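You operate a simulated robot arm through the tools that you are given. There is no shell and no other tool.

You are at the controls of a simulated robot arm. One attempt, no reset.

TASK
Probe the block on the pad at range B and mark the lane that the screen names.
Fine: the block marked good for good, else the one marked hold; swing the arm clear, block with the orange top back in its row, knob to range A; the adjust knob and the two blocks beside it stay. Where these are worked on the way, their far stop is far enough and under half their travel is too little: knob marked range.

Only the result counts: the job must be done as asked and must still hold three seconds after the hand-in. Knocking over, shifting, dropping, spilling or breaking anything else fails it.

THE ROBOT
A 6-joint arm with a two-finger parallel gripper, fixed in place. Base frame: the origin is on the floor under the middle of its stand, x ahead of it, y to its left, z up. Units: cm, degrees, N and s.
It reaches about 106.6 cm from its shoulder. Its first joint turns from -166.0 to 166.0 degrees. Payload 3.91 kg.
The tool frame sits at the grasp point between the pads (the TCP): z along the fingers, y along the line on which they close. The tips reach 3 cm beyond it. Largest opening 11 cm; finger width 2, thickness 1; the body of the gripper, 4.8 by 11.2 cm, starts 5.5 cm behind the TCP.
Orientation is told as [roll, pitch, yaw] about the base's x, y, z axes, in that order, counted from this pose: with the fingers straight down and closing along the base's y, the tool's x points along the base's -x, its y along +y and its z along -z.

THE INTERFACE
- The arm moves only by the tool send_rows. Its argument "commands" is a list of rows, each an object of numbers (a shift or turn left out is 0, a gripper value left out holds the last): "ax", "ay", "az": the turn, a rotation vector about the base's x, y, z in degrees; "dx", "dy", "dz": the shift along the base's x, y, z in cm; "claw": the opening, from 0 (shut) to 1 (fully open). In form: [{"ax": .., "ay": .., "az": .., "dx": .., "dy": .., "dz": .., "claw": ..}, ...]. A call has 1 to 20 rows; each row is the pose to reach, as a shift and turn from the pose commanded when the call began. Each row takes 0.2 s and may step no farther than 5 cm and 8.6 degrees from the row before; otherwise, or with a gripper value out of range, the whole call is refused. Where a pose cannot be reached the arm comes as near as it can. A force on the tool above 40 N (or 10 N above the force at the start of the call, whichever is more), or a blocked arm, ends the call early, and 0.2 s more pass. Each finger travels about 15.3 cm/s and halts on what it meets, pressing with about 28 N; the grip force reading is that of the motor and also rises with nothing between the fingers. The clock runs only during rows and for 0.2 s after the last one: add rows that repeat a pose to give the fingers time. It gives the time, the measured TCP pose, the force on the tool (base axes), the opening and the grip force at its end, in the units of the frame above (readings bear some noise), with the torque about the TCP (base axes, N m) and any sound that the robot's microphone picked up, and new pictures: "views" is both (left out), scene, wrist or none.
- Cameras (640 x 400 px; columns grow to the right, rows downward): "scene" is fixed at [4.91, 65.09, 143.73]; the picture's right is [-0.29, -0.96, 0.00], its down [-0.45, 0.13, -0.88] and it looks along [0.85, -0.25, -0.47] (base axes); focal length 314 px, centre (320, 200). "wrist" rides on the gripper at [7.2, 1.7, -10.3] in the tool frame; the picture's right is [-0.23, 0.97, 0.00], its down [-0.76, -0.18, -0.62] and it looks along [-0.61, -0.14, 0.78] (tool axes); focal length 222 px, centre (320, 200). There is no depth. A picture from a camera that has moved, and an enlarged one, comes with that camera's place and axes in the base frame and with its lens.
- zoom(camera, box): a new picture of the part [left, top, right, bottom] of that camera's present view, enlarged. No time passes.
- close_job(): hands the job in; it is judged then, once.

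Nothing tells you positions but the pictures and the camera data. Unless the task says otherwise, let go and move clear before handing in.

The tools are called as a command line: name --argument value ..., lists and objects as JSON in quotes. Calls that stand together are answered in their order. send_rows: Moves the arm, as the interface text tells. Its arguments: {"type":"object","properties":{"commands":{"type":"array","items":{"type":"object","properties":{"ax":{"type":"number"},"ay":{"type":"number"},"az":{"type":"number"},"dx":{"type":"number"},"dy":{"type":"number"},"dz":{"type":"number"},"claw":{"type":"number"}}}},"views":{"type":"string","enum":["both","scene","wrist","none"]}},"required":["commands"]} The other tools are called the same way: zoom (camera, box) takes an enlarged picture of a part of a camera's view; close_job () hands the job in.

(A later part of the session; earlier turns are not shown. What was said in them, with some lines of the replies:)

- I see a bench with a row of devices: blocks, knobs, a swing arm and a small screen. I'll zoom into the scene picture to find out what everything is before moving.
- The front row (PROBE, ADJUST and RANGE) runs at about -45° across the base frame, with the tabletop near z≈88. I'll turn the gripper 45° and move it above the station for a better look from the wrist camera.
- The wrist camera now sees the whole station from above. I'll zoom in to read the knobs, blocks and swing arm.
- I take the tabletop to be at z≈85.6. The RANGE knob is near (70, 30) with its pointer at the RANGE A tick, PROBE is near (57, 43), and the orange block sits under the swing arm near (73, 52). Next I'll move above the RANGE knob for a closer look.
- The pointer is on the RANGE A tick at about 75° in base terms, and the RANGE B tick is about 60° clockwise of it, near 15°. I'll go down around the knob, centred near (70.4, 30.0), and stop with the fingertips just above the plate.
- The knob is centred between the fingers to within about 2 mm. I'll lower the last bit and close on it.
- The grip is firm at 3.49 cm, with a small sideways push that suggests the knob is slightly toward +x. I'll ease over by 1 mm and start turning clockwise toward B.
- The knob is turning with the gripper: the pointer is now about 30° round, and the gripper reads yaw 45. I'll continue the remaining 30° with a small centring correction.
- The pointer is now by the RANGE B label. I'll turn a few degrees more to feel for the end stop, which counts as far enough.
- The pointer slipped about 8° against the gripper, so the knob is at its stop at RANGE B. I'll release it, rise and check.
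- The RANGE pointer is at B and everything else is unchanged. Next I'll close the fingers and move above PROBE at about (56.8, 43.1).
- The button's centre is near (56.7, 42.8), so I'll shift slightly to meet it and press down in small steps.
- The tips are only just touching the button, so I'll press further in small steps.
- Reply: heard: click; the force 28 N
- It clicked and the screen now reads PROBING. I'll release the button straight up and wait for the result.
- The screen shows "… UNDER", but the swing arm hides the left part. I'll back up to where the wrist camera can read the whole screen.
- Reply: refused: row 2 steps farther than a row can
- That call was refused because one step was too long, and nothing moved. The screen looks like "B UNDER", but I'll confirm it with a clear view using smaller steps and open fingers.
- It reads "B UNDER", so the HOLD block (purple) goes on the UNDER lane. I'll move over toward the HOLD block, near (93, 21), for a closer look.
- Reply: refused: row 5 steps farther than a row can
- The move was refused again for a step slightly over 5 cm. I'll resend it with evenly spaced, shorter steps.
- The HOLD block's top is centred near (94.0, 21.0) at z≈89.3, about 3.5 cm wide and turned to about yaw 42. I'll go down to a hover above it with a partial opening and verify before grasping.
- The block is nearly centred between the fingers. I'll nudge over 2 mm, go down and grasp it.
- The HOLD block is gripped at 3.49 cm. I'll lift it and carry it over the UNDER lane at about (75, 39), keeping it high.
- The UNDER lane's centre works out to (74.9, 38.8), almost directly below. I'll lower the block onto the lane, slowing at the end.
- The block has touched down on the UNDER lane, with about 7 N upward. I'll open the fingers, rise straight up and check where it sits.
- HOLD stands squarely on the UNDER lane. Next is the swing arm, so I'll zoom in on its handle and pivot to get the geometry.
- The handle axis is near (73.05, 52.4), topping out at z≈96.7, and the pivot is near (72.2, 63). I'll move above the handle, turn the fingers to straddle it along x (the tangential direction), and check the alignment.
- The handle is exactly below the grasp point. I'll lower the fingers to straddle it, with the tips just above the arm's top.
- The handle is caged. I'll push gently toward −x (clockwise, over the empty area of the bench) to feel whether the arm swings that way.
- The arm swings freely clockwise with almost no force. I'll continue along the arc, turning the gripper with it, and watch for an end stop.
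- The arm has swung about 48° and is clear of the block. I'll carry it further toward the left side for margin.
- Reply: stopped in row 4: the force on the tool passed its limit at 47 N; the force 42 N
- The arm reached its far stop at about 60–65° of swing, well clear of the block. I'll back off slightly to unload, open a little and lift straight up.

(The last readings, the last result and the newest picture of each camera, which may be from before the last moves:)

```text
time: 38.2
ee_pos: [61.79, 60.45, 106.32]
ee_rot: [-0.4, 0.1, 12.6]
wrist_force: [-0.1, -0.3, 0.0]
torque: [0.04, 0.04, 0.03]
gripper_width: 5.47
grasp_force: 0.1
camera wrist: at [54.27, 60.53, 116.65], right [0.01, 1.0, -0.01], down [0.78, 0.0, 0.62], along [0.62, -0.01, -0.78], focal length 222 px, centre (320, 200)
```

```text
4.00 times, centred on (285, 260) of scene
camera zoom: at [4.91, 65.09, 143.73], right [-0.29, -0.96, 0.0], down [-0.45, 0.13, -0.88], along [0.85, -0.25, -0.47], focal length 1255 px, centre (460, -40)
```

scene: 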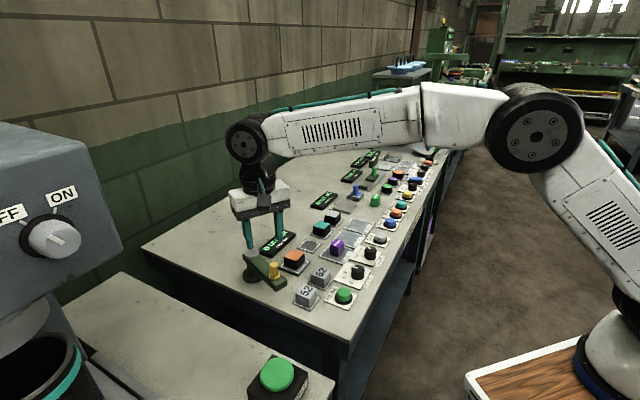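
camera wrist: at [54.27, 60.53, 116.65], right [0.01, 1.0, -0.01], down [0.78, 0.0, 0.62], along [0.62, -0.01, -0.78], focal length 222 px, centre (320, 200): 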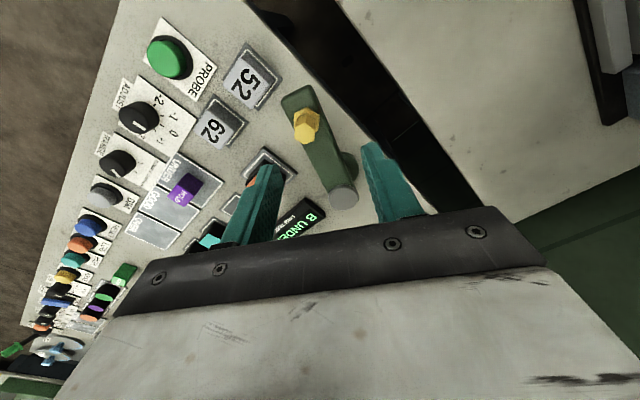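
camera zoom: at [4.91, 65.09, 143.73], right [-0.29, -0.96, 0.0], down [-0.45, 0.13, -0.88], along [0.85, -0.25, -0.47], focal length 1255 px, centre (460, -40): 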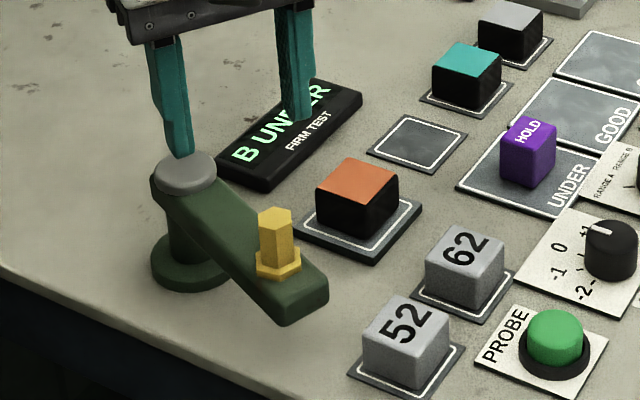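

The swing arm rests at its stop, well away from the orange block. I'll move over for a good look at the block and the empty pad in its row.

send_rows --commands '[{"dx": 0.8, "dy": -2.8, "dz": 0.5, "ax": 0.4, "az": 6.5, "claw": 1}, {"dx": 1.6, "dy": -5.6, "dz": 1, "ax": 0.4, "az": 13}, {"dx": 2.4, "dy": -8.4, "dz": 1.5, "ax": 0.4, "az": 19.5}, {"dx": 3.2, "dy": -11.2, "dz": 2, "ax": 0.4, "az": 26}, {"dx": 4.2, "dy": -14.4, "dz": 2, "ax": 0.4, "az": 32.4}, {"dx": 4.2, "dy": -14.4, "dz": 2, "ax": 0.4, "az": 32.4}]' --views "both"

zoom --camera "wrist" --box '[288, 140, 368, 200]'

zoom --camera "wrist" --box '[200, 120, 360, 220]'

zoom --camera "scene" --box '[270, 210, 366, 280]'

```text
time: 39.6
ee_pos: [66.1, 45.99, 108.19]
ee_rot: [-0.1, -0.1, 45.1]
wrist_force: [0.7, -0.3, 1.1]
torque: [0.03, 0.03, 0.0]
gripper_width: 11.01
grasp_force: 0.1
camera wrist: at [59.66, 42.06, 118.52], right [-0.53, 0.85, 0.0], down [0.66, 0.41, 0.62], along [0.53, 0.33, -0.78], focal length 222 px, centre (320, 200)
```

scene: 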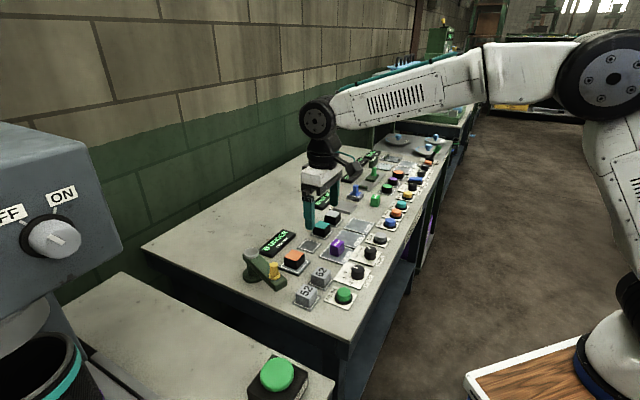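
wrist: 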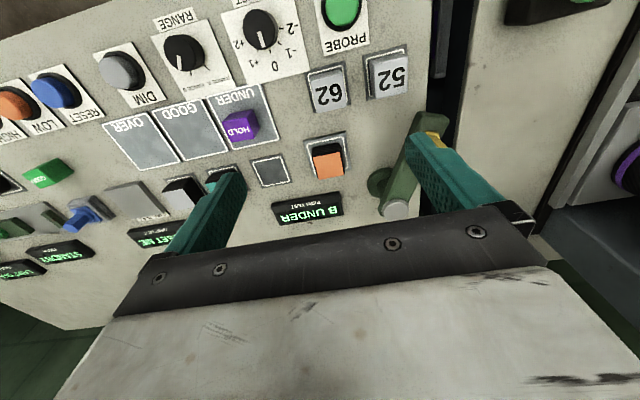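

```text
6.67 times, centred on (328, 170) of wrist
camera zoom: at [59.66, 42.06, 118.52], right [-0.53, 0.85, 0.0], down [0.66, 0.41, 0.62], along [0.53, 0.33, -0.78], focal length 1481 px, centre (267, 400)
```

zoom: 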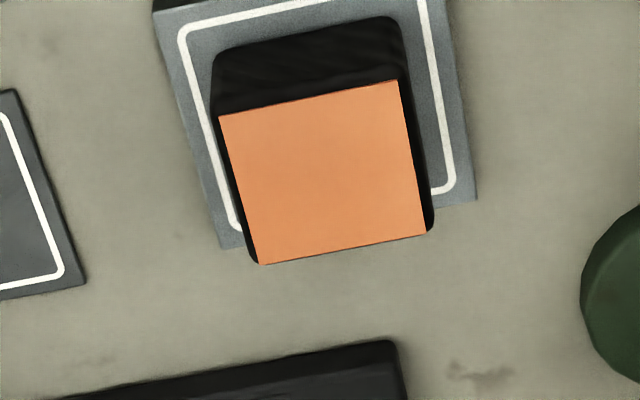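

```text
4.00 times, centred on (280, 170) of wrist
camera zoom: at [59.66, 42.06, 118.52], right [-0.53, 0.85, 0.0], down [0.66, 0.41, 0.62], along [0.53, 0.33, -0.78], focal length 888 px, centre (480, 320)
```

zoom: 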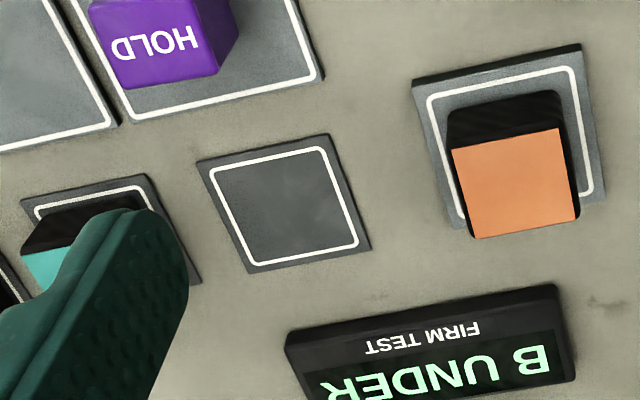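

```text
5.71 times, centred on (318, 245) of scene
camera zoom: at [4.91, 65.09, 143.73], right [-0.29, -0.96, 0.0], down [-0.45, 0.13, -0.88], along [0.85, -0.25, -0.47], focal length 1793 px, centre (331, -57)
```

zoom: 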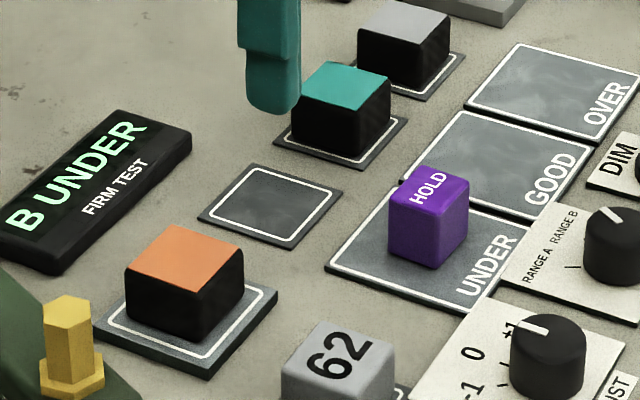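

The orange block's top is centred at about (73.3, 52.1, 89.5), 4 cm square and at yaw 44. The empty row pad is centred at about (80.9, 45.5). I'll go down to a hover over the block.

send_rows --commands '[{"dx": 2, "dy": 1.7, "dz": -2, "az": -1, "claw": 0.6}, {"dx": 4, "dy": 3.4, "dz": -4, "az": -1}, {"dx": 6, "dy": 5, "dz": -6, "az": -1}, {"dx": 7.36, "dy": 6.11, "dz": -9, "az": -1}, {"dx": 7.36, "dy": 6.11, "dz": -13, "az": -1}, {"dx": 7.36, "dy": 6.11, "dz": -13, "az": -1}]' --views "both"

zoom --camera "wrist" --box '[224, 90, 416, 210]'

zoom --camera "scene" --box '[240, 200, 352, 280]'

```text
time: 41.0
ee_pos: [73.36, 52.42, 95.44]
ee_rot: [-0.2, -0.1, 44.0]
wrist_force: [-0.2, 0.7, -0.3]
torque: [0.0, 0.0, 0.0]
gripper_width: 6.6
grasp_force: 0.0
camera wrist: at [66.84, 48.53, 105.69], right [-0.51, 0.86, 0.0], down [0.67, 0.4, 0.62], along [0.54, 0.32, -0.78], focal length 222 px, centre (320, 200)
```

scene: 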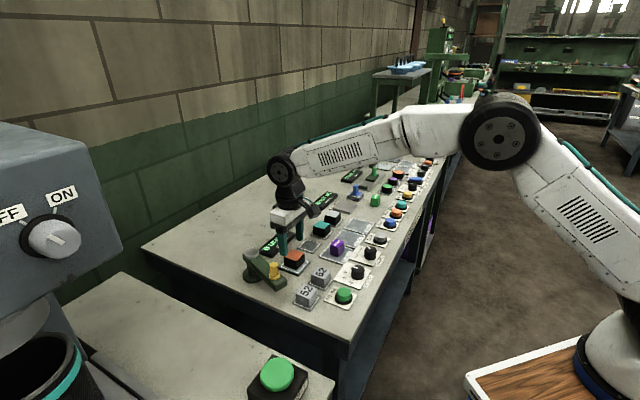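
wrist: 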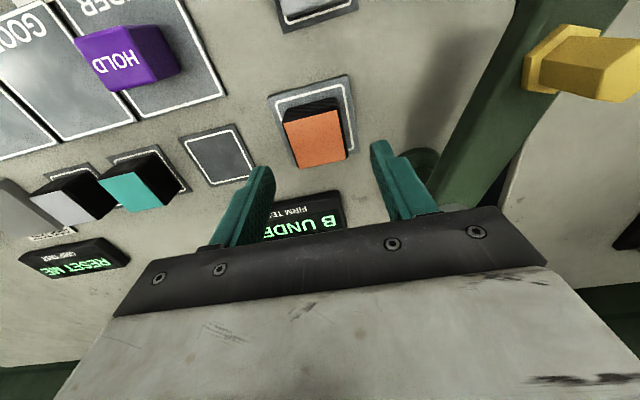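

```text
3.33 times, centred on (320, 150) of wrist
camera zoom: at [66.84, 48.53, 105.69], right [-0.51, 0.86, 0.0], down [0.67, 0.4, 0.62], along [0.54, 0.32, -0.78], focal length 740 px, centre (320, 367)
```

zoom: 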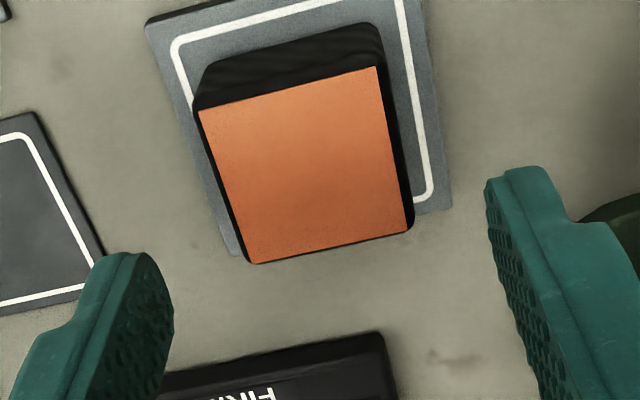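

```text
5.00 times, centred on (296, 240) of scene
camera zoom: at [4.91, 65.09, 143.73], right [-0.29, -0.96, 0.0], down [-0.45, 0.13, -0.88], along [0.85, -0.25, -0.47], focal length 1569 px, centre (440, 0)
```

zoom: 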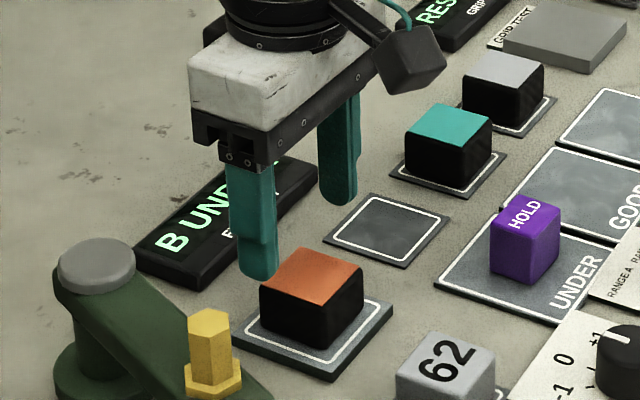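

The block sits about 3 mm off toward −y. I'll correct, go down beside it to just above the pad, and grip.

send_rows --commands '[{"dx": -0.09, "dy": -0.32, "dz": -1, "ax": 0.1}, {"dx": -0.09, "dy": -0.32, "dz": -3, "ax": 0.1}, {"dx": -0.09, "dy": -0.32, "dz": -4.6, "ax": 0.1}, {"dx": -0.09, "dy": -0.32, "dz": -5.2, "ax": 0.1}, {"dx": -0.09, "dy": -0.32, "dz": -5.2, "ax": 0.1, "claw": 0.45}, {"dx": -0.09, "dy": -0.32, "dz": -5.2, "ax": 0.1, "claw": 0.25}, {"dx": -0.09, "dy": -0.32, "dz": -5.2, "ax": 0.1, "claw": 0.25}, {"dx": -0.09, "dy": -0.32, "dz": -5.2, "ax": 0.1, "claw": 0.25}]' --views "both"

zoom --camera "scene" --box '[240, 200, 352, 280]'

zoom --camera "wrist" --box '[224, 90, 416, 210]'

```text
time: 42.8
ee_pos: [73.39, 51.93, 90.11]
ee_rot: [0.0, -0.3, 44.1]
wrist_force: [0.4, 1.8, 0.5]
torque: [0.0, -0.01, 0.04]
gripper_width: 4.33
grasp_force: 27.7
camera wrist: at [66.85, 48.04, 100.47], right [-0.51, 0.86, 0.0], down [0.67, 0.4, 0.63], along [0.54, 0.32, -0.78], focal length 222 px, centre (320, 200)
```

scene: 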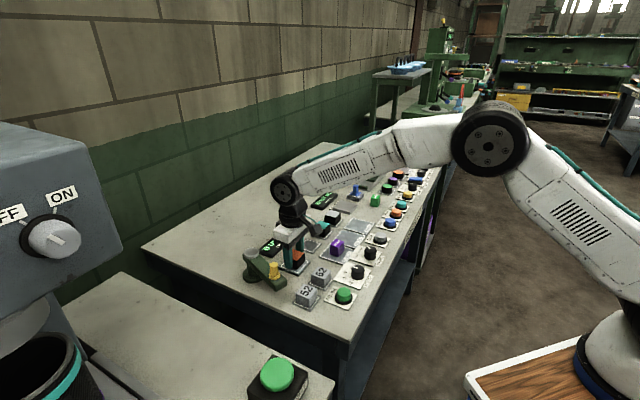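
wrist: 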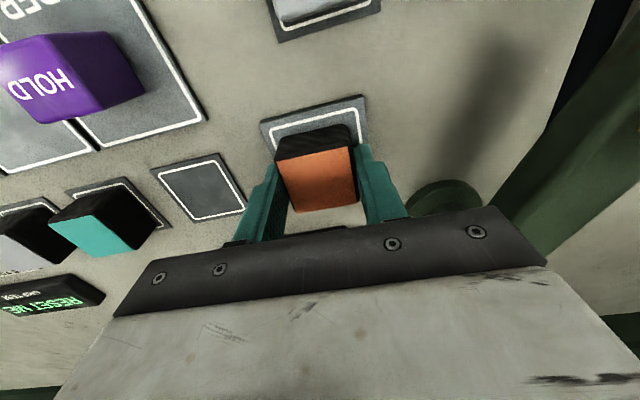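

```text
5.00 times, centred on (296, 240) of scene
camera zoom: at [4.91, 65.09, 143.73], right [-0.29, -0.96, 0.0], down [-0.45, 0.13, -0.88], along [0.85, -0.25, -0.47], focal length 1569 px, centre (440, 0)
```

zoom: 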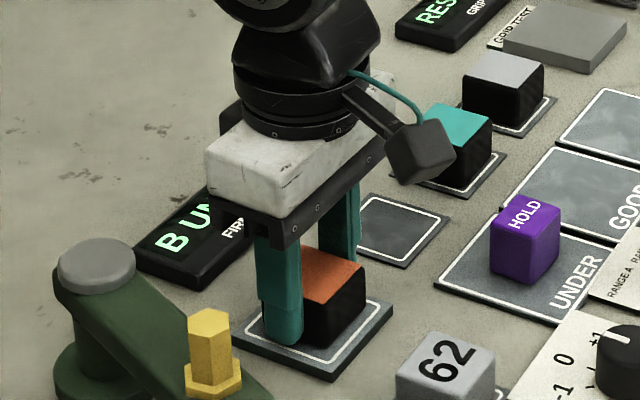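

```text
3.33 times, centred on (320, 150) of wrist
camera zoom: at [66.85, 48.04, 100.47], right [-0.51, 0.86, 0.0], down [0.67, 0.4, 0.63], along [0.54, 0.32, -0.78], focal length 740 px, centre (320, 367)
```

zoom: 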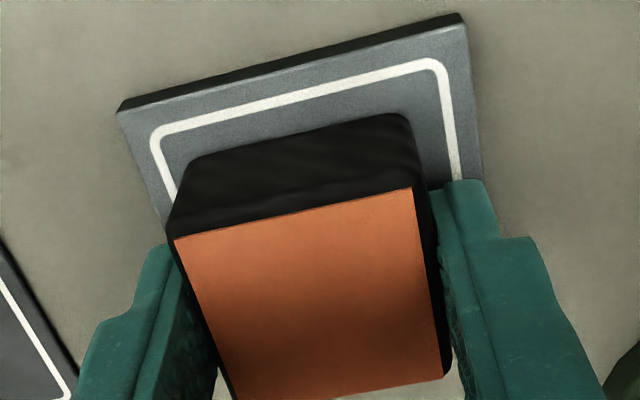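

The block is gripped at 4.33 cm. I'll lift it and carry it above the empty pad in its row.

send_rows --commands '[{"dz": 1.5}, {"dz": 4}, {"dz": 7}, {"dz": 8, "dx": 2, "dy": -1.7}, {"dz": 8, "dx": 4, "dy": -3.4}, {"dz": 8, "dx": 6, "dy": -5.1}, {"dz": 8, "dx": 7.6, "dy": -6.5}, {"dz": 8, "dx": 7.6, "dy": -6.5}]' --views "both"

zoom --camera "scene" --box '[260, 190, 372, 270]'

zoom --camera "wrist" --box '[224, 90, 416, 210]'

```text
time: 44.6
ee_pos: [81.12, 45.38, 98.19]
ee_rot: [0.0, -0.1, 44.0]
wrist_force: [0.0, -0.1, -1.5]
torque: [-0.01, 0.0, 0.0]
gripper_width: 4.35
grasp_force: 28.4
camera wrist: at [74.58, 41.5, 108.37], right [-0.51, 0.86, 0.0], down [0.67, 0.4, 0.63], along [0.54, 0.32, -0.78], focal length 222 px, centre (320, 200)
```

scene: 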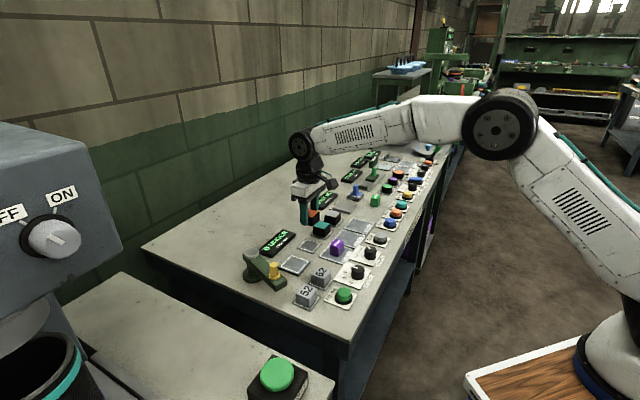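
wrist: 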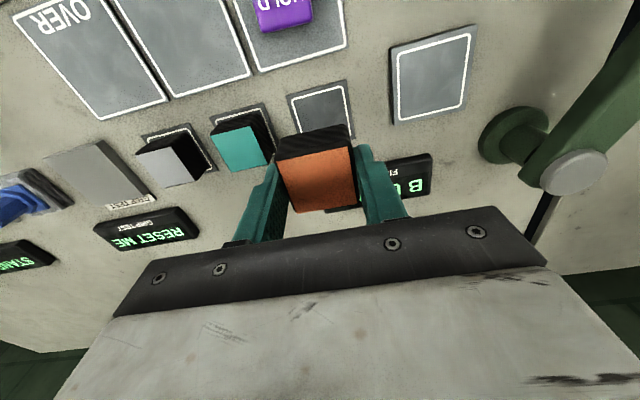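

```text
5.00 times, centred on (316, 230) of scene
camera zoom: at [4.91, 65.09, 143.73], right [-0.29, -0.96, 0.0], down [-0.45, 0.13, -0.88], along [0.85, -0.25, -0.47], focal length 1569 px, centre (340, 50)
```

zoom: 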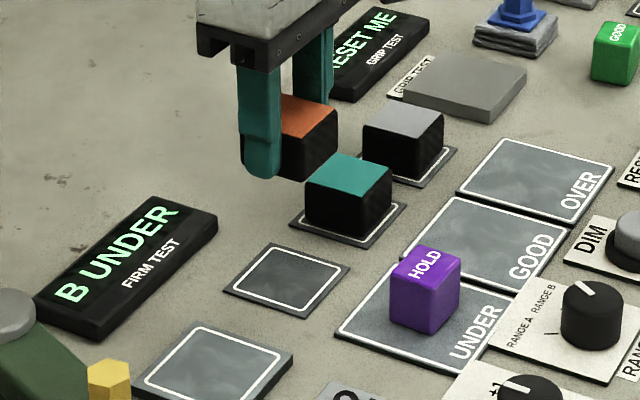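

```text
3.33 times, centred on (320, 150) of wrist
camera zoom: at [74.58, 41.5, 108.37], right [-0.51, 0.86, 0.0], down [0.67, 0.4, 0.63], along [0.54, 0.32, -0.78], focal length 740 px, centre (320, 367)
```

zoom: 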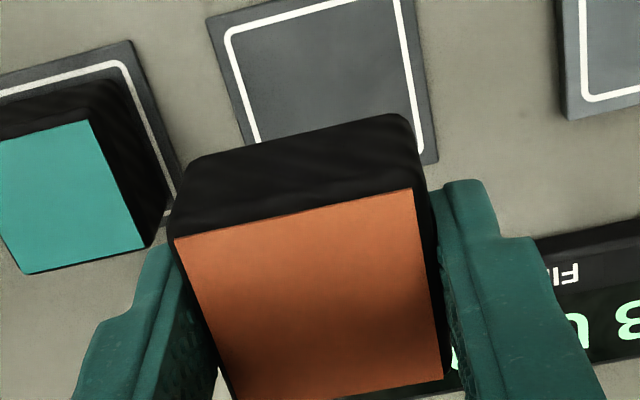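

The empty pad's centre is about 2.5 mm toward +y of the block's position. I'll correct and lower, creeping near contact.

send_rows --commands '[{"dx": -0.1, "dy": 0.25, "dz": -3}, {"dx": -0.1, "dy": 0.25, "dz": -6}, {"dx": -0.1, "dy": 0.25, "dz": -7.6}, {"dx": -0.1, "dy": 0.25, "dz": -8.1}, {"dx": -0.1, "dy": 0.25, "dz": -8.25}, {"dx": -0.1, "dy": 0.25, "dz": -8.25}]' --views "both"

zoom --camera "scene" --box '[260, 190, 372, 270]'

zoom --camera "wrist" --box '[224, 90, 416, 210]'

```text
time: 46.0
ee_pos: [81.03, 45.54, 89.92]
ee_rot: [0.1, 0.0, 44.1]
wrist_force: [0.1, -0.5, -1.0]
torque: [0.01, 0.0, 0.0]
gripper_width: 4.34
grasp_force: 28.5
camera wrist: at [74.49, 41.7, 100.14], right [-0.51, 0.86, 0.0], down [0.67, 0.4, 0.63], along [0.54, 0.32, -0.78], focal length 222 px, centre (320, 200)
```

scene: 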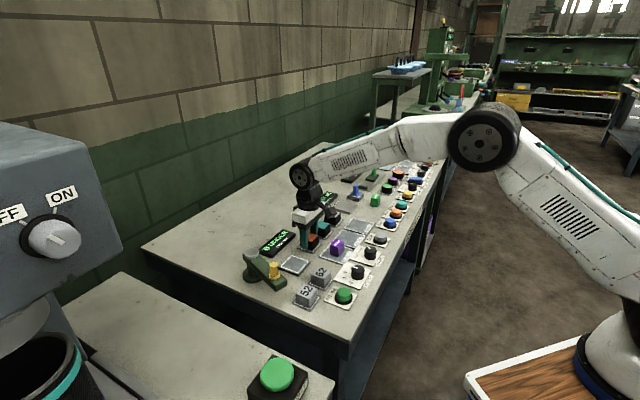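
wrist: 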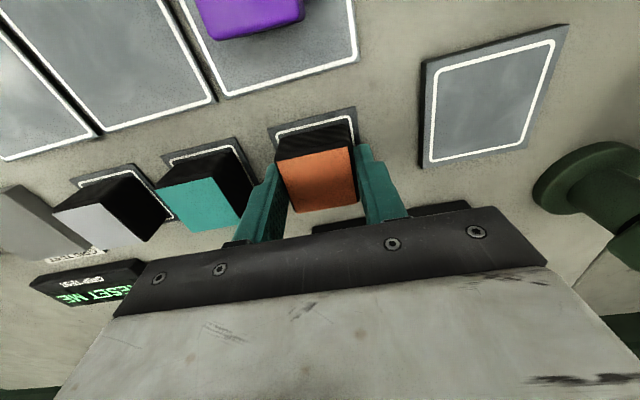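

```text
5.00 times, centred on (316, 230) of scene
camera zoom: at [4.91, 65.09, 143.73], right [-0.29, -0.96, 0.0], down [-0.45, 0.13, -0.88], along [0.85, -0.25, -0.47], focal length 1569 px, centre (340, 50)
```

zoom: 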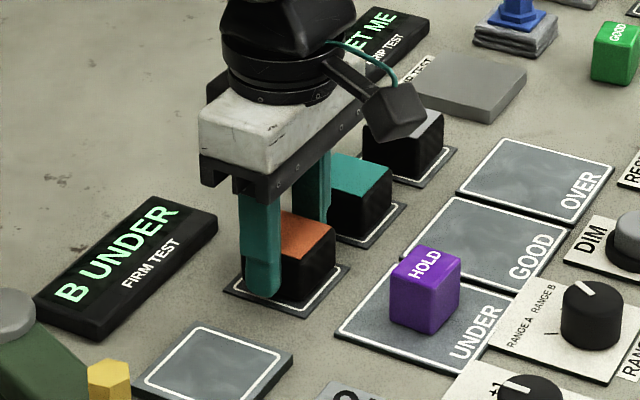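

```text
3.33 times, centred on (320, 150) of wrist
camera zoom: at [74.49, 41.7, 100.14], right [-0.51, 0.86, 0.0], down [0.67, 0.4, 0.63], along [0.54, 0.32, -0.78], focal length 740 px, centre (320, 367)
```

zoom: 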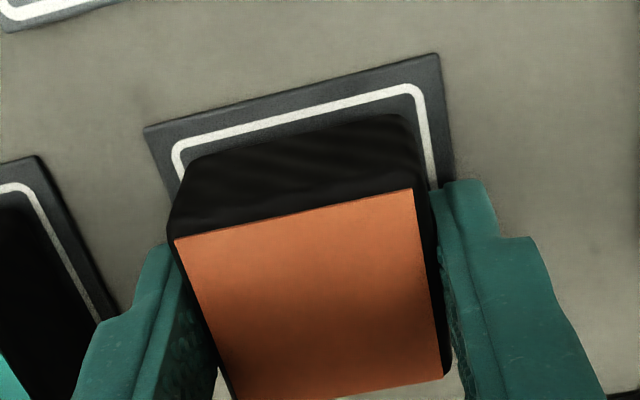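

The block lines up with the pad outline. I'll creep down the last few millimetres until I feel contact.

send_rows --commands '[{"dz": -0.12}, {"dz": -0.24}, {"dz": -0.34}, {"dz": -0.34}]' --views "none"

```text
time: 47.0
ee_pos: [81.03, 45.71, 89.56]
ee_rot: [0.0, -0.2, 43.9]
wrist_force: [3.0, 2.2, 5.0]
torque: [-0.01, -0.06, 0.03]
gripper_width: 4.35
grasp_force: 28.0
```

I felt contact at z≈89.56, with about 5 N upward. I'll release and rise straight up.

send_rows --commands '[{"claw": 0.45}, {"claw": 0.53}, {"claw": 0.53}, {"dz": 2}, {"dz": 5}, {"dz": 9}, {"dz": 13}, {"dz": 16}, {"dz": 16}]' --views "both"

zoom --camera "scene" --box '[230, 200, 390, 310]'

zoom --camera "wrist" --box '[224, 70, 416, 190]'

```text
time: 49.0
ee_pos: [80.8, 45.61, 105.65]
ee_rot: [0.0, -0.1, 44.0]
wrist_force: [0.2, -0.1, -0.1]
torque: [0.0, 0.0, -0.01]
gripper_width: 5.82
grasp_force: 0.1
camera wrist: at [74.25, 41.76, 115.87], right [-0.51, 0.86, 0.0], down [0.67, 0.4, 0.62], along [0.54, 0.32, -0.78], focal length 222 px, centre (320, 200)
```

scene: 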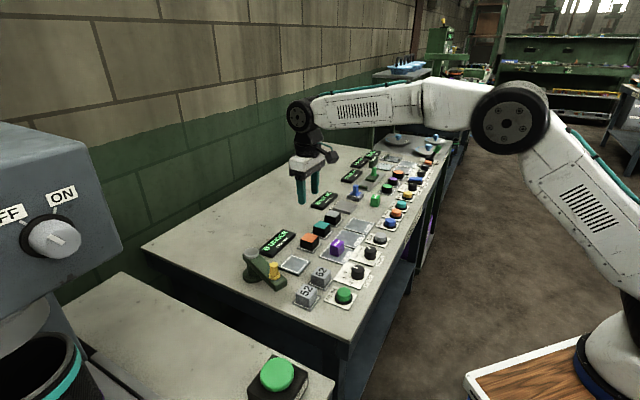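
wrist: 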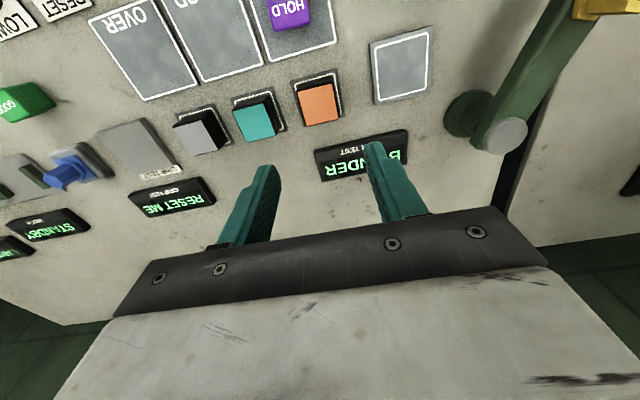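

```text
3.64 times, centred on (310, 255) of scene
camera zoom: at [4.91, 65.09, 143.73], right [-0.29, -0.96, 0.0], down [-0.45, 0.13, -0.88], along [0.85, -0.25, -0.47], focal length 1141 px, centre (356, 0)
```

zoom: 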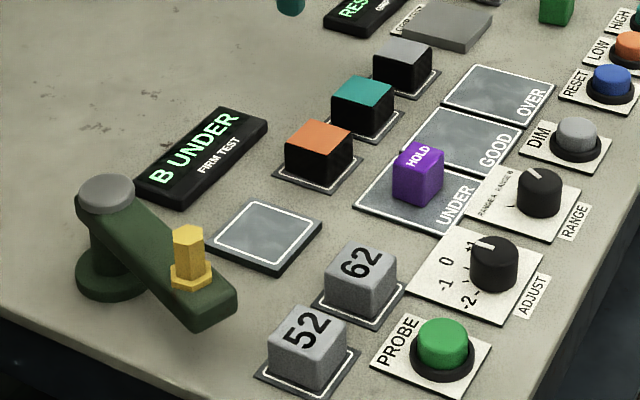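

```text
3.33 times, centred on (320, 130) of wrist
camera zoom: at [74.25, 41.76, 115.87], right [-0.51, 0.86, 0.0], down [0.67, 0.4, 0.62], along [0.54, 0.32, -0.78], focal length 740 px, centre (320, 433)
```

zoom: 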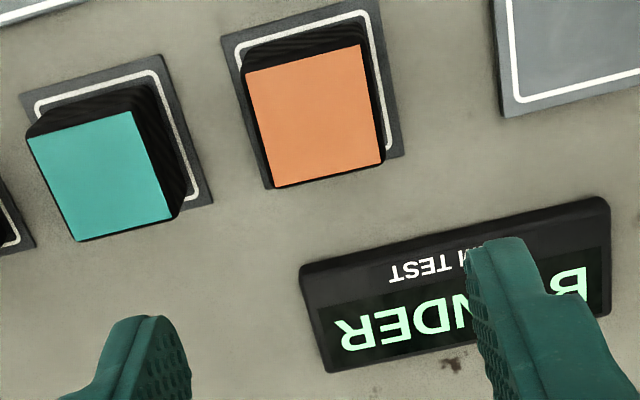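

The orange block is back in its row and neatly on its pad. What remains is to turn the RANGE knob back to A, so I'll move above it at (70.4, 30.1) with yaw 15 to match the pointer.

send_rows --commands '[{"dx": -2, "dy": -3, "az": -6, "claw": 0.6}, {"dx": -4, "dy": -6.2, "az": -12}, {"dx": -6, "dy": -9.3, "az": -18}, {"dx": -8, "dy": -12.4, "az": -24}, {"dx": -10.4, "dy": -15.5, "az": -29}, {"dx": -10.4, "dy": -15.5, "dz": -4, "az": -29}, {"dx": -10.4, "dy": -15.5, "dz": -8, "az": -29}, {"dx": -10.4, "dy": -15.5, "dz": -11, "az": -29}, {"dx": -10.4, "dy": -15.5, "dz": -11, "az": -29}]' --views "both"

zoom --camera "wrist" --box '[240, 80, 432, 200]'

zoom --camera "scene" --box '[320, 210, 416, 280]'

```text
time: 51.0
ee_pos: [70.48, 29.96, 94.52]
ee_rot: [0.1, -0.2, 15.0]
wrist_force: [0.2, 0.4, -1.1]
torque: [-0.03, -0.02, 0.04]
gripper_width: 6.61
grasp_force: 0.0
camera wrist: at [62.92, 29.76, 104.76], right [-0.03, 1.0, 0.0], down [0.78, 0.02, 0.63], along [0.62, 0.02, -0.78], focal length 222 px, centre (320, 200)
```

scene: 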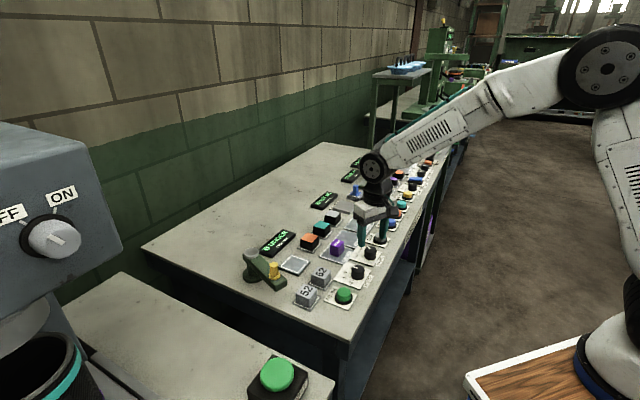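
wrist: 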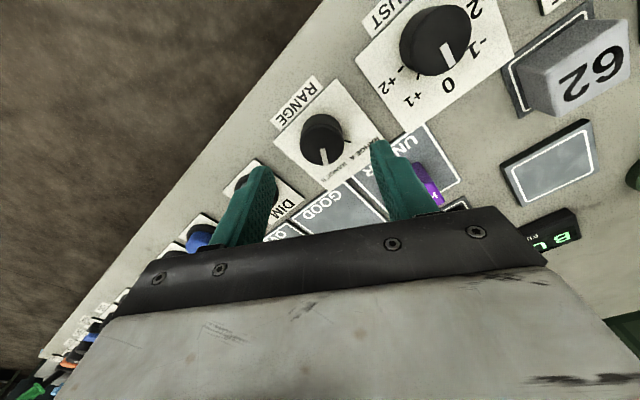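

```text
3.33 times, centred on (336, 140) of wrist
camera zoom: at [62.92, 29.76, 104.76], right [-0.03, 1.0, 0.0], down [0.78, 0.02, 0.63], along [0.62, 0.02, -0.78], focal length 740 px, centre (267, 400)
```

zoom: 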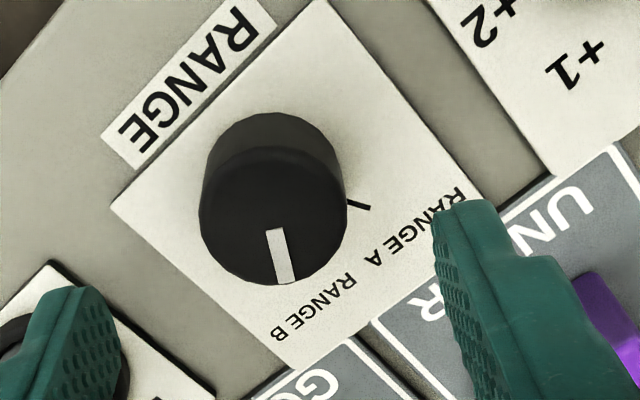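

```text
5.71 times, centred on (368, 245) of scene
camera zoom: at [4.91, 65.09, 143.73], right [-0.29, -0.96, 0.0], down [-0.45, 0.13, -0.88], along [0.85, -0.25, -0.47], focal length 1793 px, centre (46, -57)
```

zoom: 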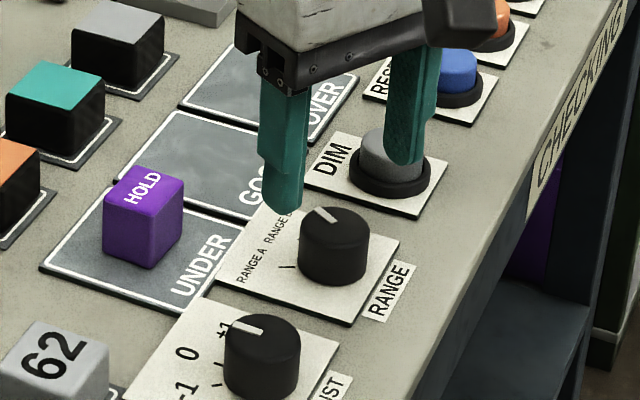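

The knob is well centred, with its pointer at B. I'll lower around it and grip.

send_rows --commands '[{"dx": -0.1, "dy": 0.15, "dz": -1.5}, {"dx": -0.1, "dy": 0.15, "dz": -3.5}, {"dx": -0.1, "dy": 0.15, "dz": -4.7}, {"dx": -0.1, "dy": 0.15, "dz": -4.7, "claw": 0.45}, {"dx": -0.1, "dy": 0.15, "dz": -4.7, "claw": 0.35}, {"dx": -0.1, "dy": 0.15, "dz": -4.7, "claw": 0.2}, {"dx": -0.1, "dy": 0.15, "dz": -4.7, "claw": 0.2}]' --views "wrist"

```text
time: 52.6
ee_pos: [70.59, 30.13, 89.82]
ee_rot: [0.0, 0.0, 15.0]
wrist_force: [4.5, -15.1, -1.9]
torque: [0.12, -0.09, 0.04]
gripper_width: 3.46
grasp_force: 45.4
camera wrist: at [62.92, 29.92, 100.1], right [-0.03, 1.0, 0.0], down [0.78, 0.02, 0.62], along [0.62, 0.02, -0.78], focal length 222 px, centre (320, 200)
```

wrist: 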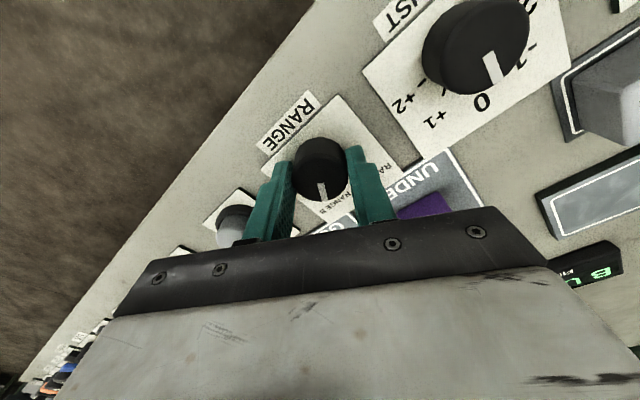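

The grip is good. I'll ease the sideways load and turn counter-clockwise toward A, half way first.

send_rows --commands '[{"dx": -0.05, "dy": -0.12}, {"dx": -0.05, "dy": -0.12, "az": 6}, {"dx": -0.05, "dy": -0.12, "az": 12}, {"dx": -0.05, "dy": -0.12, "az": 18}, {"dx": -0.05, "dy": -0.12, "az": 24}, {"dx": -0.05, "dy": -0.12, "az": 30}]' --views "wrist"

```text
time: 54.0
ee_pos: [70.48, 30.12, 89.83]
ee_rot: [0.0, -0.2, 45.2]
wrist_force: [20.1, 1.6, -13.5]
torque: [-0.63, -0.63, 0.01]
gripper_width: 3.47
grasp_force: 44.9
camera wrist: at [64.03, 26.18, 100.09], right [-0.53, 0.85, 0.0], down [0.66, 0.41, 0.63], along [0.53, 0.33, -0.78], focal length 222 px, centre (320, 200)
```

wrist: 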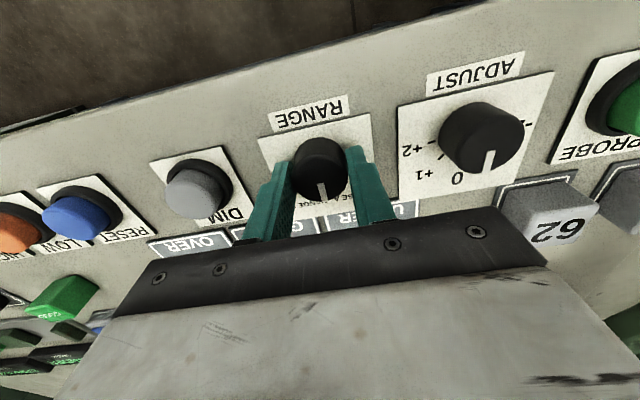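

The knob is turning along. I'll relax the load slightly and continue the second half to A.

send_rows --commands '[{"dx": 0.12, "dy": 0.02, "dz": -0.05}, {"dx": 0.12, "dy": 0.04, "dz": -0.05, "az": 6}, {"dx": 0.12, "dy": 0.04, "dz": -0.05, "az": 12}, {"dx": 0.12, "dy": 0.04, "dz": -0.05, "az": 18}, {"dx": 0.12, "dy": 0.04, "dz": -0.05, "az": 24}, {"dx": 0.12, "dy": 0.04, "dz": -0.05, "az": 30}]' --views "wrist"

zoom --camera "wrist" --box '[240, 80, 432, 220]'

```text
time: 55.4
ee_pos: [70.49, 30.17, 89.7]
ee_rot: [0.0, -0.2, 75.1]
wrist_force: [5.9, 1.4, -4.7]
torque: [0.18, -1.0, -0.23]
gripper_width: 3.48
grasp_force: 45.2
camera wrist: at [66.89, 23.56, 100.1], right [-0.88, 0.47, 0.0], down [0.37, 0.69, 0.62], along [0.29, 0.55, -0.78], focal length 222 px, centre (320, 200)
```

wrist: 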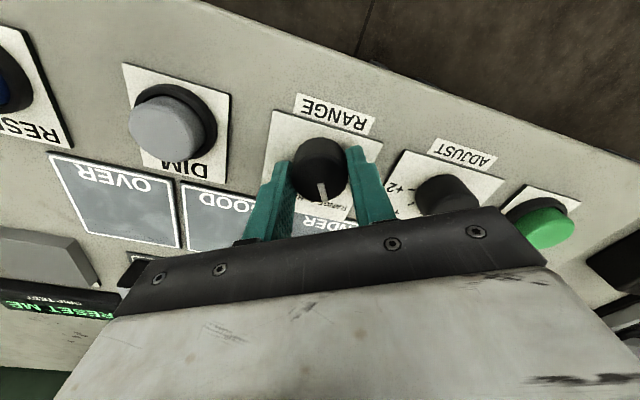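

```text
2.86 times, centred on (336, 150) of wrist
camera zoom: at [66.89, 23.56, 100.1], right [-0.88, 0.47, 0.0], down [0.37, 0.69, 0.62], along [0.29, 0.55, -0.78], focal length 635 px, centre (274, 343)
```

zoom: 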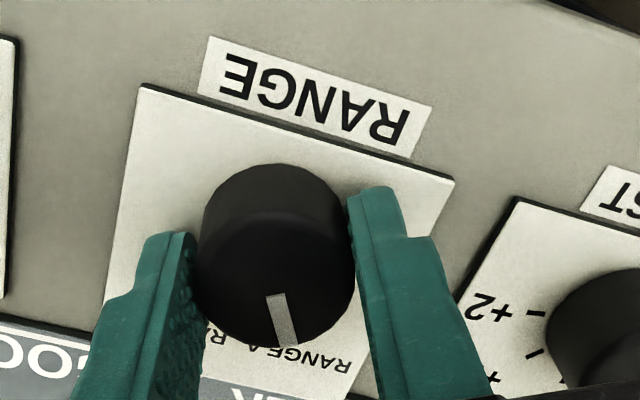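

The torque has risen to the same slip level as at the other stop, so it's at or near A. I'll give a few degrees more to be sure it's fully at the stop, then release.

send_rows --commands '[{"dx": 0.05, "az": 3}, {"dx": 0.05, "az": 6}, {"dx": 0.05, "az": 6}]' --views "wrist"

zoom --camera "wrist" --box '[240, 80, 432, 220]'

```text
time: 56.2
ee_pos: [70.45, 30.07, 89.71]
ee_rot: [0.0, -0.1, 81.1]
wrist_force: [-1.7, -0.2, 0.9]
torque: [-0.26, -0.25, -0.52]
gripper_width: 3.42
grasp_force: 44.9
camera wrist: at [67.59, 23.24, 100.1], right [-0.93, 0.38, 0.0], down [0.29, 0.72, 0.62], along [0.23, 0.58, -0.78], focal length 222 px, centre (320, 200)
```

wrist: 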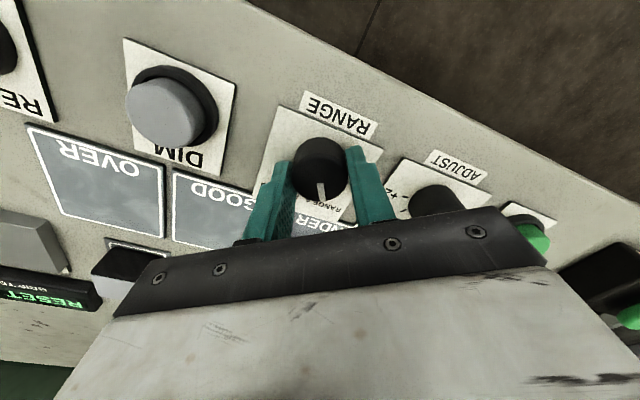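

```text
2.86 times, centred on (336, 150) of wrist
camera zoom: at [67.59, 23.24, 100.1], right [-0.93, 0.38, 0.0], down [0.29, 0.72, 0.62], along [0.23, 0.58, -0.78], focal length 635 px, centre (274, 343)
```

zoom: 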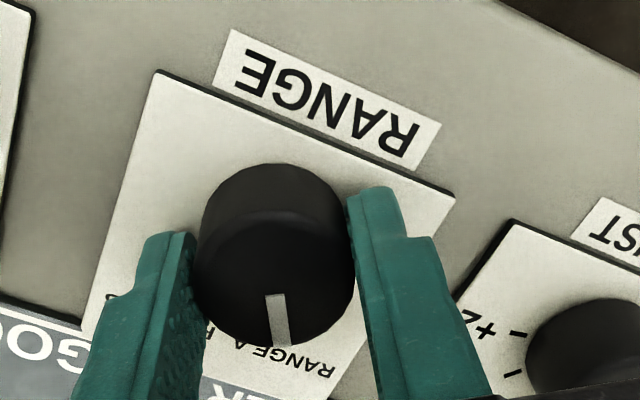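

The fingers slipped on the knob while the pointer stayed put, so the knob is at the A stop. I'll release and rise to verify.

send_rows --commands '[{"claw": 0.4}, {"claw": 0.6}, {"claw": 0.6}, {"dz": 3}, {"dz": 7}, {"dz": 11}, {"dz": 15}, {"dz": 19, "dx": -3, "dy": -1, "az": -7}, {"dz": 21, "dx": -6, "dy": -2, "az": -14}, {"dz": 21, "dx": -9, "dy": -3, "az": -21}, {"dz": 21, "dx": -12, "dy": -4, "az": -28}, {"dz": 21, "dx": -12, "dy": -4, "az": -36}, {"dz": 21, "dx": -12, "dy": -4, "az": -36}]' --views "both"

zoom --camera "wrist" --box '[200, 60, 440, 210]'

zoom --camera "scene" --box '[230, 200, 390, 310]'

zoom --camera "scene" --box '[300, 140, 460, 250]'

```text
refused: row 8 steps farther than a row can; nothing moved
```

```text
2.67 times, centred on (320, 135) of wrist
camera zoom: at [67.59, 23.24, 100.1], right [-0.93, 0.38, 0.0], down [0.29, 0.72, 0.62], along [0.23, 0.58, -0.78], focal length 592 px, centre (320, 373)
```

zoom: 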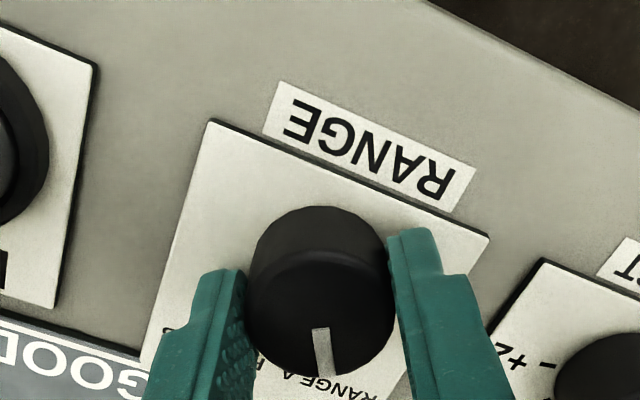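

```text
3.64 times, centred on (310, 255) of scene
camera zoom: at [4.91, 65.09, 143.73], right [-0.29, -0.96, 0.0], down [-0.45, 0.13, -0.88], along [0.85, -0.25, -0.47], focal length 1141 px, centre (356, 0)
```

zoom: 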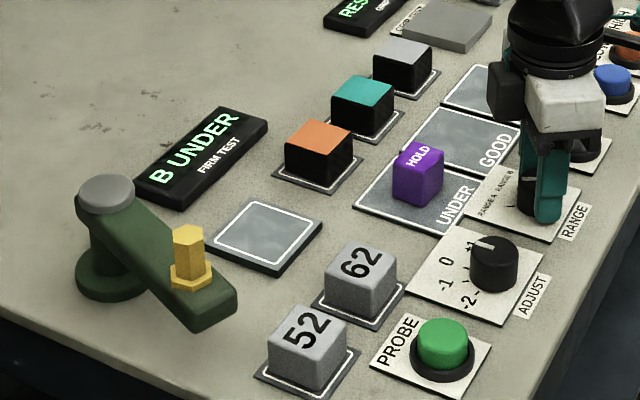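

```text
3.64 times, centred on (380, 195) of scene
camera zoom: at [4.91, 65.09, 143.73], right [-0.29, -0.96, 0.0], down [-0.45, 0.13, -0.88], along [0.85, -0.25, -0.47], focal length 1141 px, centre (102, 218)
```

zoom: 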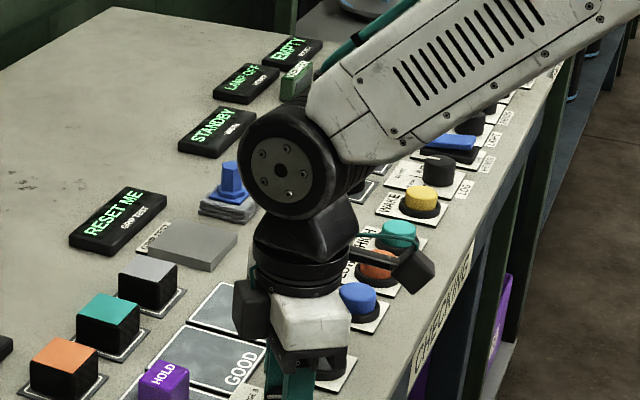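

That was refused for one diagonal step slightly over the limit, and nothing moved. I'll resend it with shorter steps.

send_rows --commands '[{"claw": 0.4}, {"claw": 0.6}, {"claw": 0.6}, {"dz": 3}, {"dz": 7}, {"dz": 11}, {"dz": 15}, {"dz": 18, "dx": -2, "dy": -1, "az": -6}, {"dz": 20, "dx": -5, "dy": -2, "az": -12}, {"dz": 21, "dx": -8, "dy": -3, "az": -18}, {"dz": 21, "dx": -11, "dy": -4, "az": -24}, {"dz": 21, "dx": -12, "dy": -4, "az": -30}, {"dz": 21, "dx": -12, "dy": -4, "az": -36}, {"dz": 21, "dx": -12, "dy": -4, "az": -36}]' --views "both"

zoom --camera "wrist" --box '[200, 60, 440, 210]'

zoom --camera "scene" --box '[230, 200, 390, 310]'

zoom --camera "scene" --box '[300, 140, 460, 250]'

```text
time: 59.2
ee_pos: [58.51, 26.15, 110.72]
ee_rot: [0.0, -0.2, 44.9]
wrist_force: [-1.0, -0.2, 0.6]
torque: [0.02, 0.03, -0.01]
gripper_width: 6.59
grasp_force: 0.1
camera wrist: at [52.15, 22.19, 121.05], right [-0.53, 0.85, 0.0], down [0.66, 0.41, 0.63], along [0.53, 0.33, -0.78], focal length 222 px, centre (320, 200)
```

scene: 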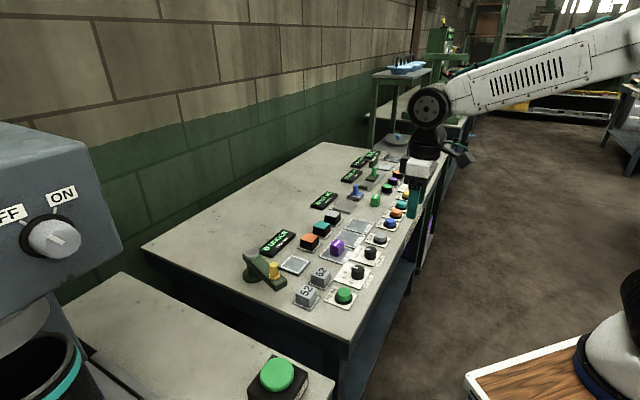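
wrist: 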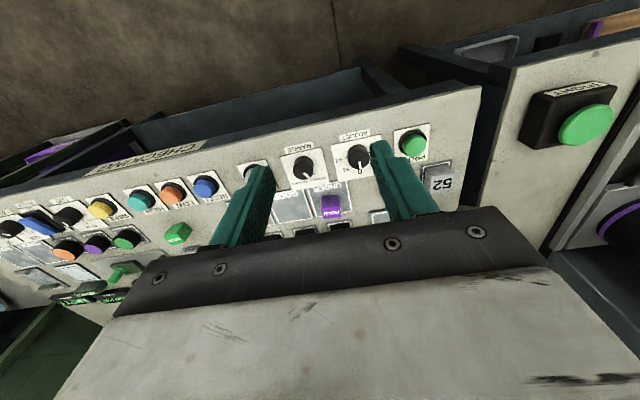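

```text
2.67 times, centred on (320, 135) of wrist
camera zoom: at [52.15, 22.19, 121.05], right [-0.53, 0.85, 0.0], down [0.66, 0.41, 0.63], along [0.53, 0.33, -0.78], focal length 592 px, centre (320, 373)
```

zoom: 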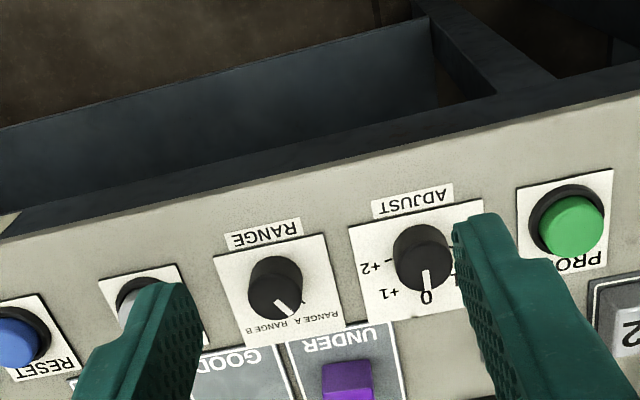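

```text
3.64 times, centred on (310, 255) of scene
camera zoom: at [4.91, 65.09, 143.73], right [-0.29, -0.96, 0.0], down [-0.45, 0.13, -0.88], along [0.85, -0.25, -0.47], focal length 1141 px, centre (356, 0)
```

zoom: 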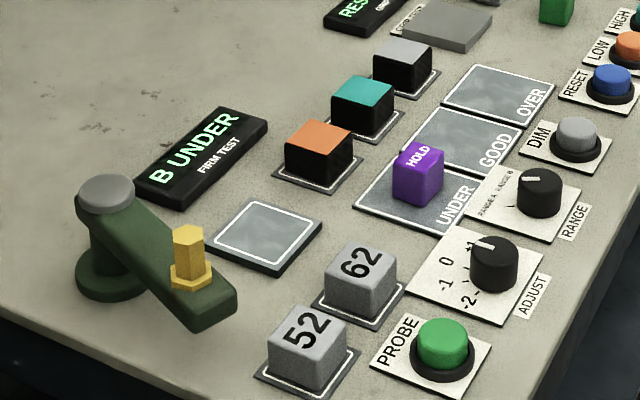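

```text
3.64 times, centred on (380, 195) of scene
camera zoom: at [4.91, 65.09, 143.73], right [-0.29, -0.96, 0.0], down [-0.45, 0.13, -0.88], along [0.85, -0.25, -0.47], focal length 1141 px, centre (102, 218)
```

zoom: 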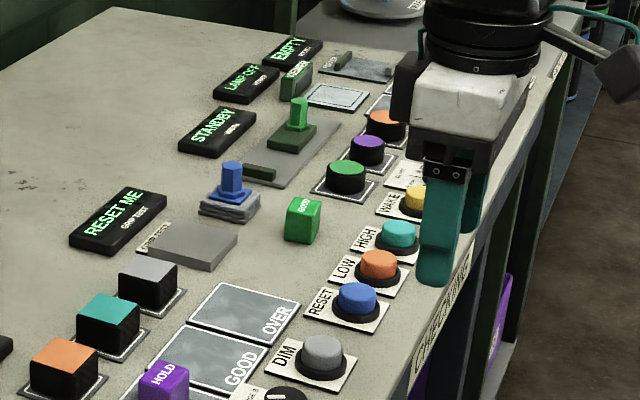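

Everything appears in place. I'll compare the RANGE knob pointer with the initial picture in the same zoom.

zoom --camera "scene" --box '[230, 220, 390, 320]'

zoom --camera "scene" --box '[300, 190, 428, 270]'

zoom --camera "wrist" --box '[270, 136, 350, 196]'

```text
4.00 times, centred on (310, 270) of scene
camera zoom: at [4.91, 65.09, 143.73], right [-0.29, -0.96, 0.0], down [-0.45, 0.13, -0.88], along [0.85, -0.25, -0.47], focal length 1255 px, centre (360, -80)
```

zoom: 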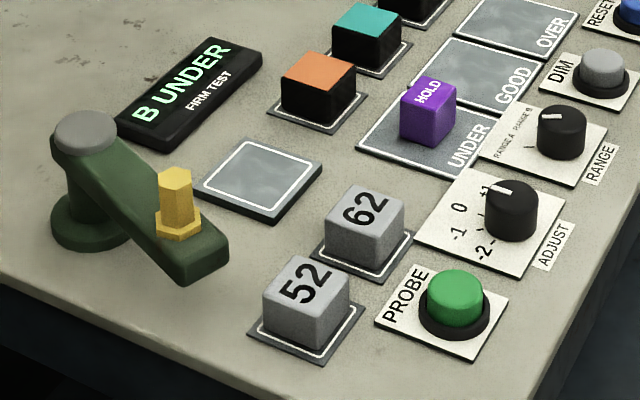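

```text
5.00 times, centred on (364, 230) of scene
camera zoom: at [4.91, 65.09, 143.73], right [-0.29, -0.96, 0.0], down [-0.45, 0.13, -0.88], along [0.85, -0.25, -0.47], focal length 1569 px, centre (100, 50)
```

zoom: 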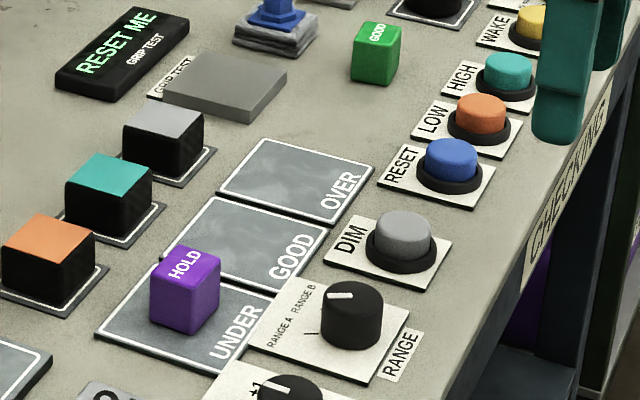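

```text
6.67 times, centred on (310, 166) of wrist
camera zoom: at [52.15, 22.19, 121.05], right [-0.53, 0.85, 0.0], down [0.66, 0.41, 0.63], along [0.53, 0.33, -0.78], focal length 1481 px, centre (387, 427)
```

zoom: 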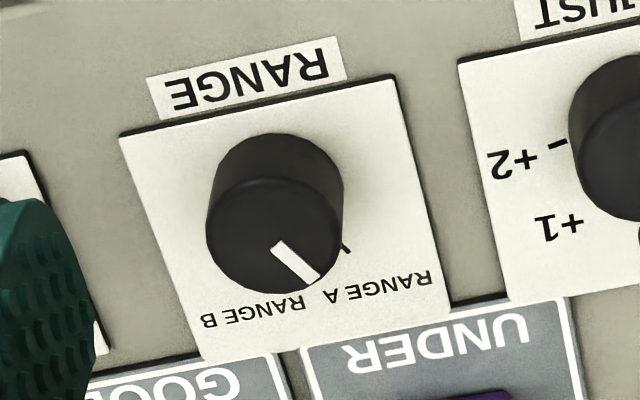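

The RANGE pointer matches its starting position at A, and ADJUST and blocks 52 and 62 haven't moved. HOLD stands on UNDER, the orange block is back in its row and the swing arm is at its far stop. The gripper is empty and clear, so I'm handing in.

close_job

```text
The job is handed in.
```

I probed the block at range B, the screen read "B UNDER", and the job is handed in; no verdict has come back yet. The last pictures before hand-in showed:

- **Lane:** the purple HOLD block stands on the UNDER lane, since the result was not good.
- **Swing arm:** it is swung to its far stop, well clear of the probe pad.
- **Orange-top block:** it is back on its pad in the row.
- **Range knob:** it is turned back against the range A stop, with the pointer where it started.
- **Left alone:** the adjust knob and the 52 and 62 blocks are where they were.

The swing arm hit its stop hard enough (47 N) to end that move early. I backed off and lifted clear, and saw nothing shifted or knocked over.
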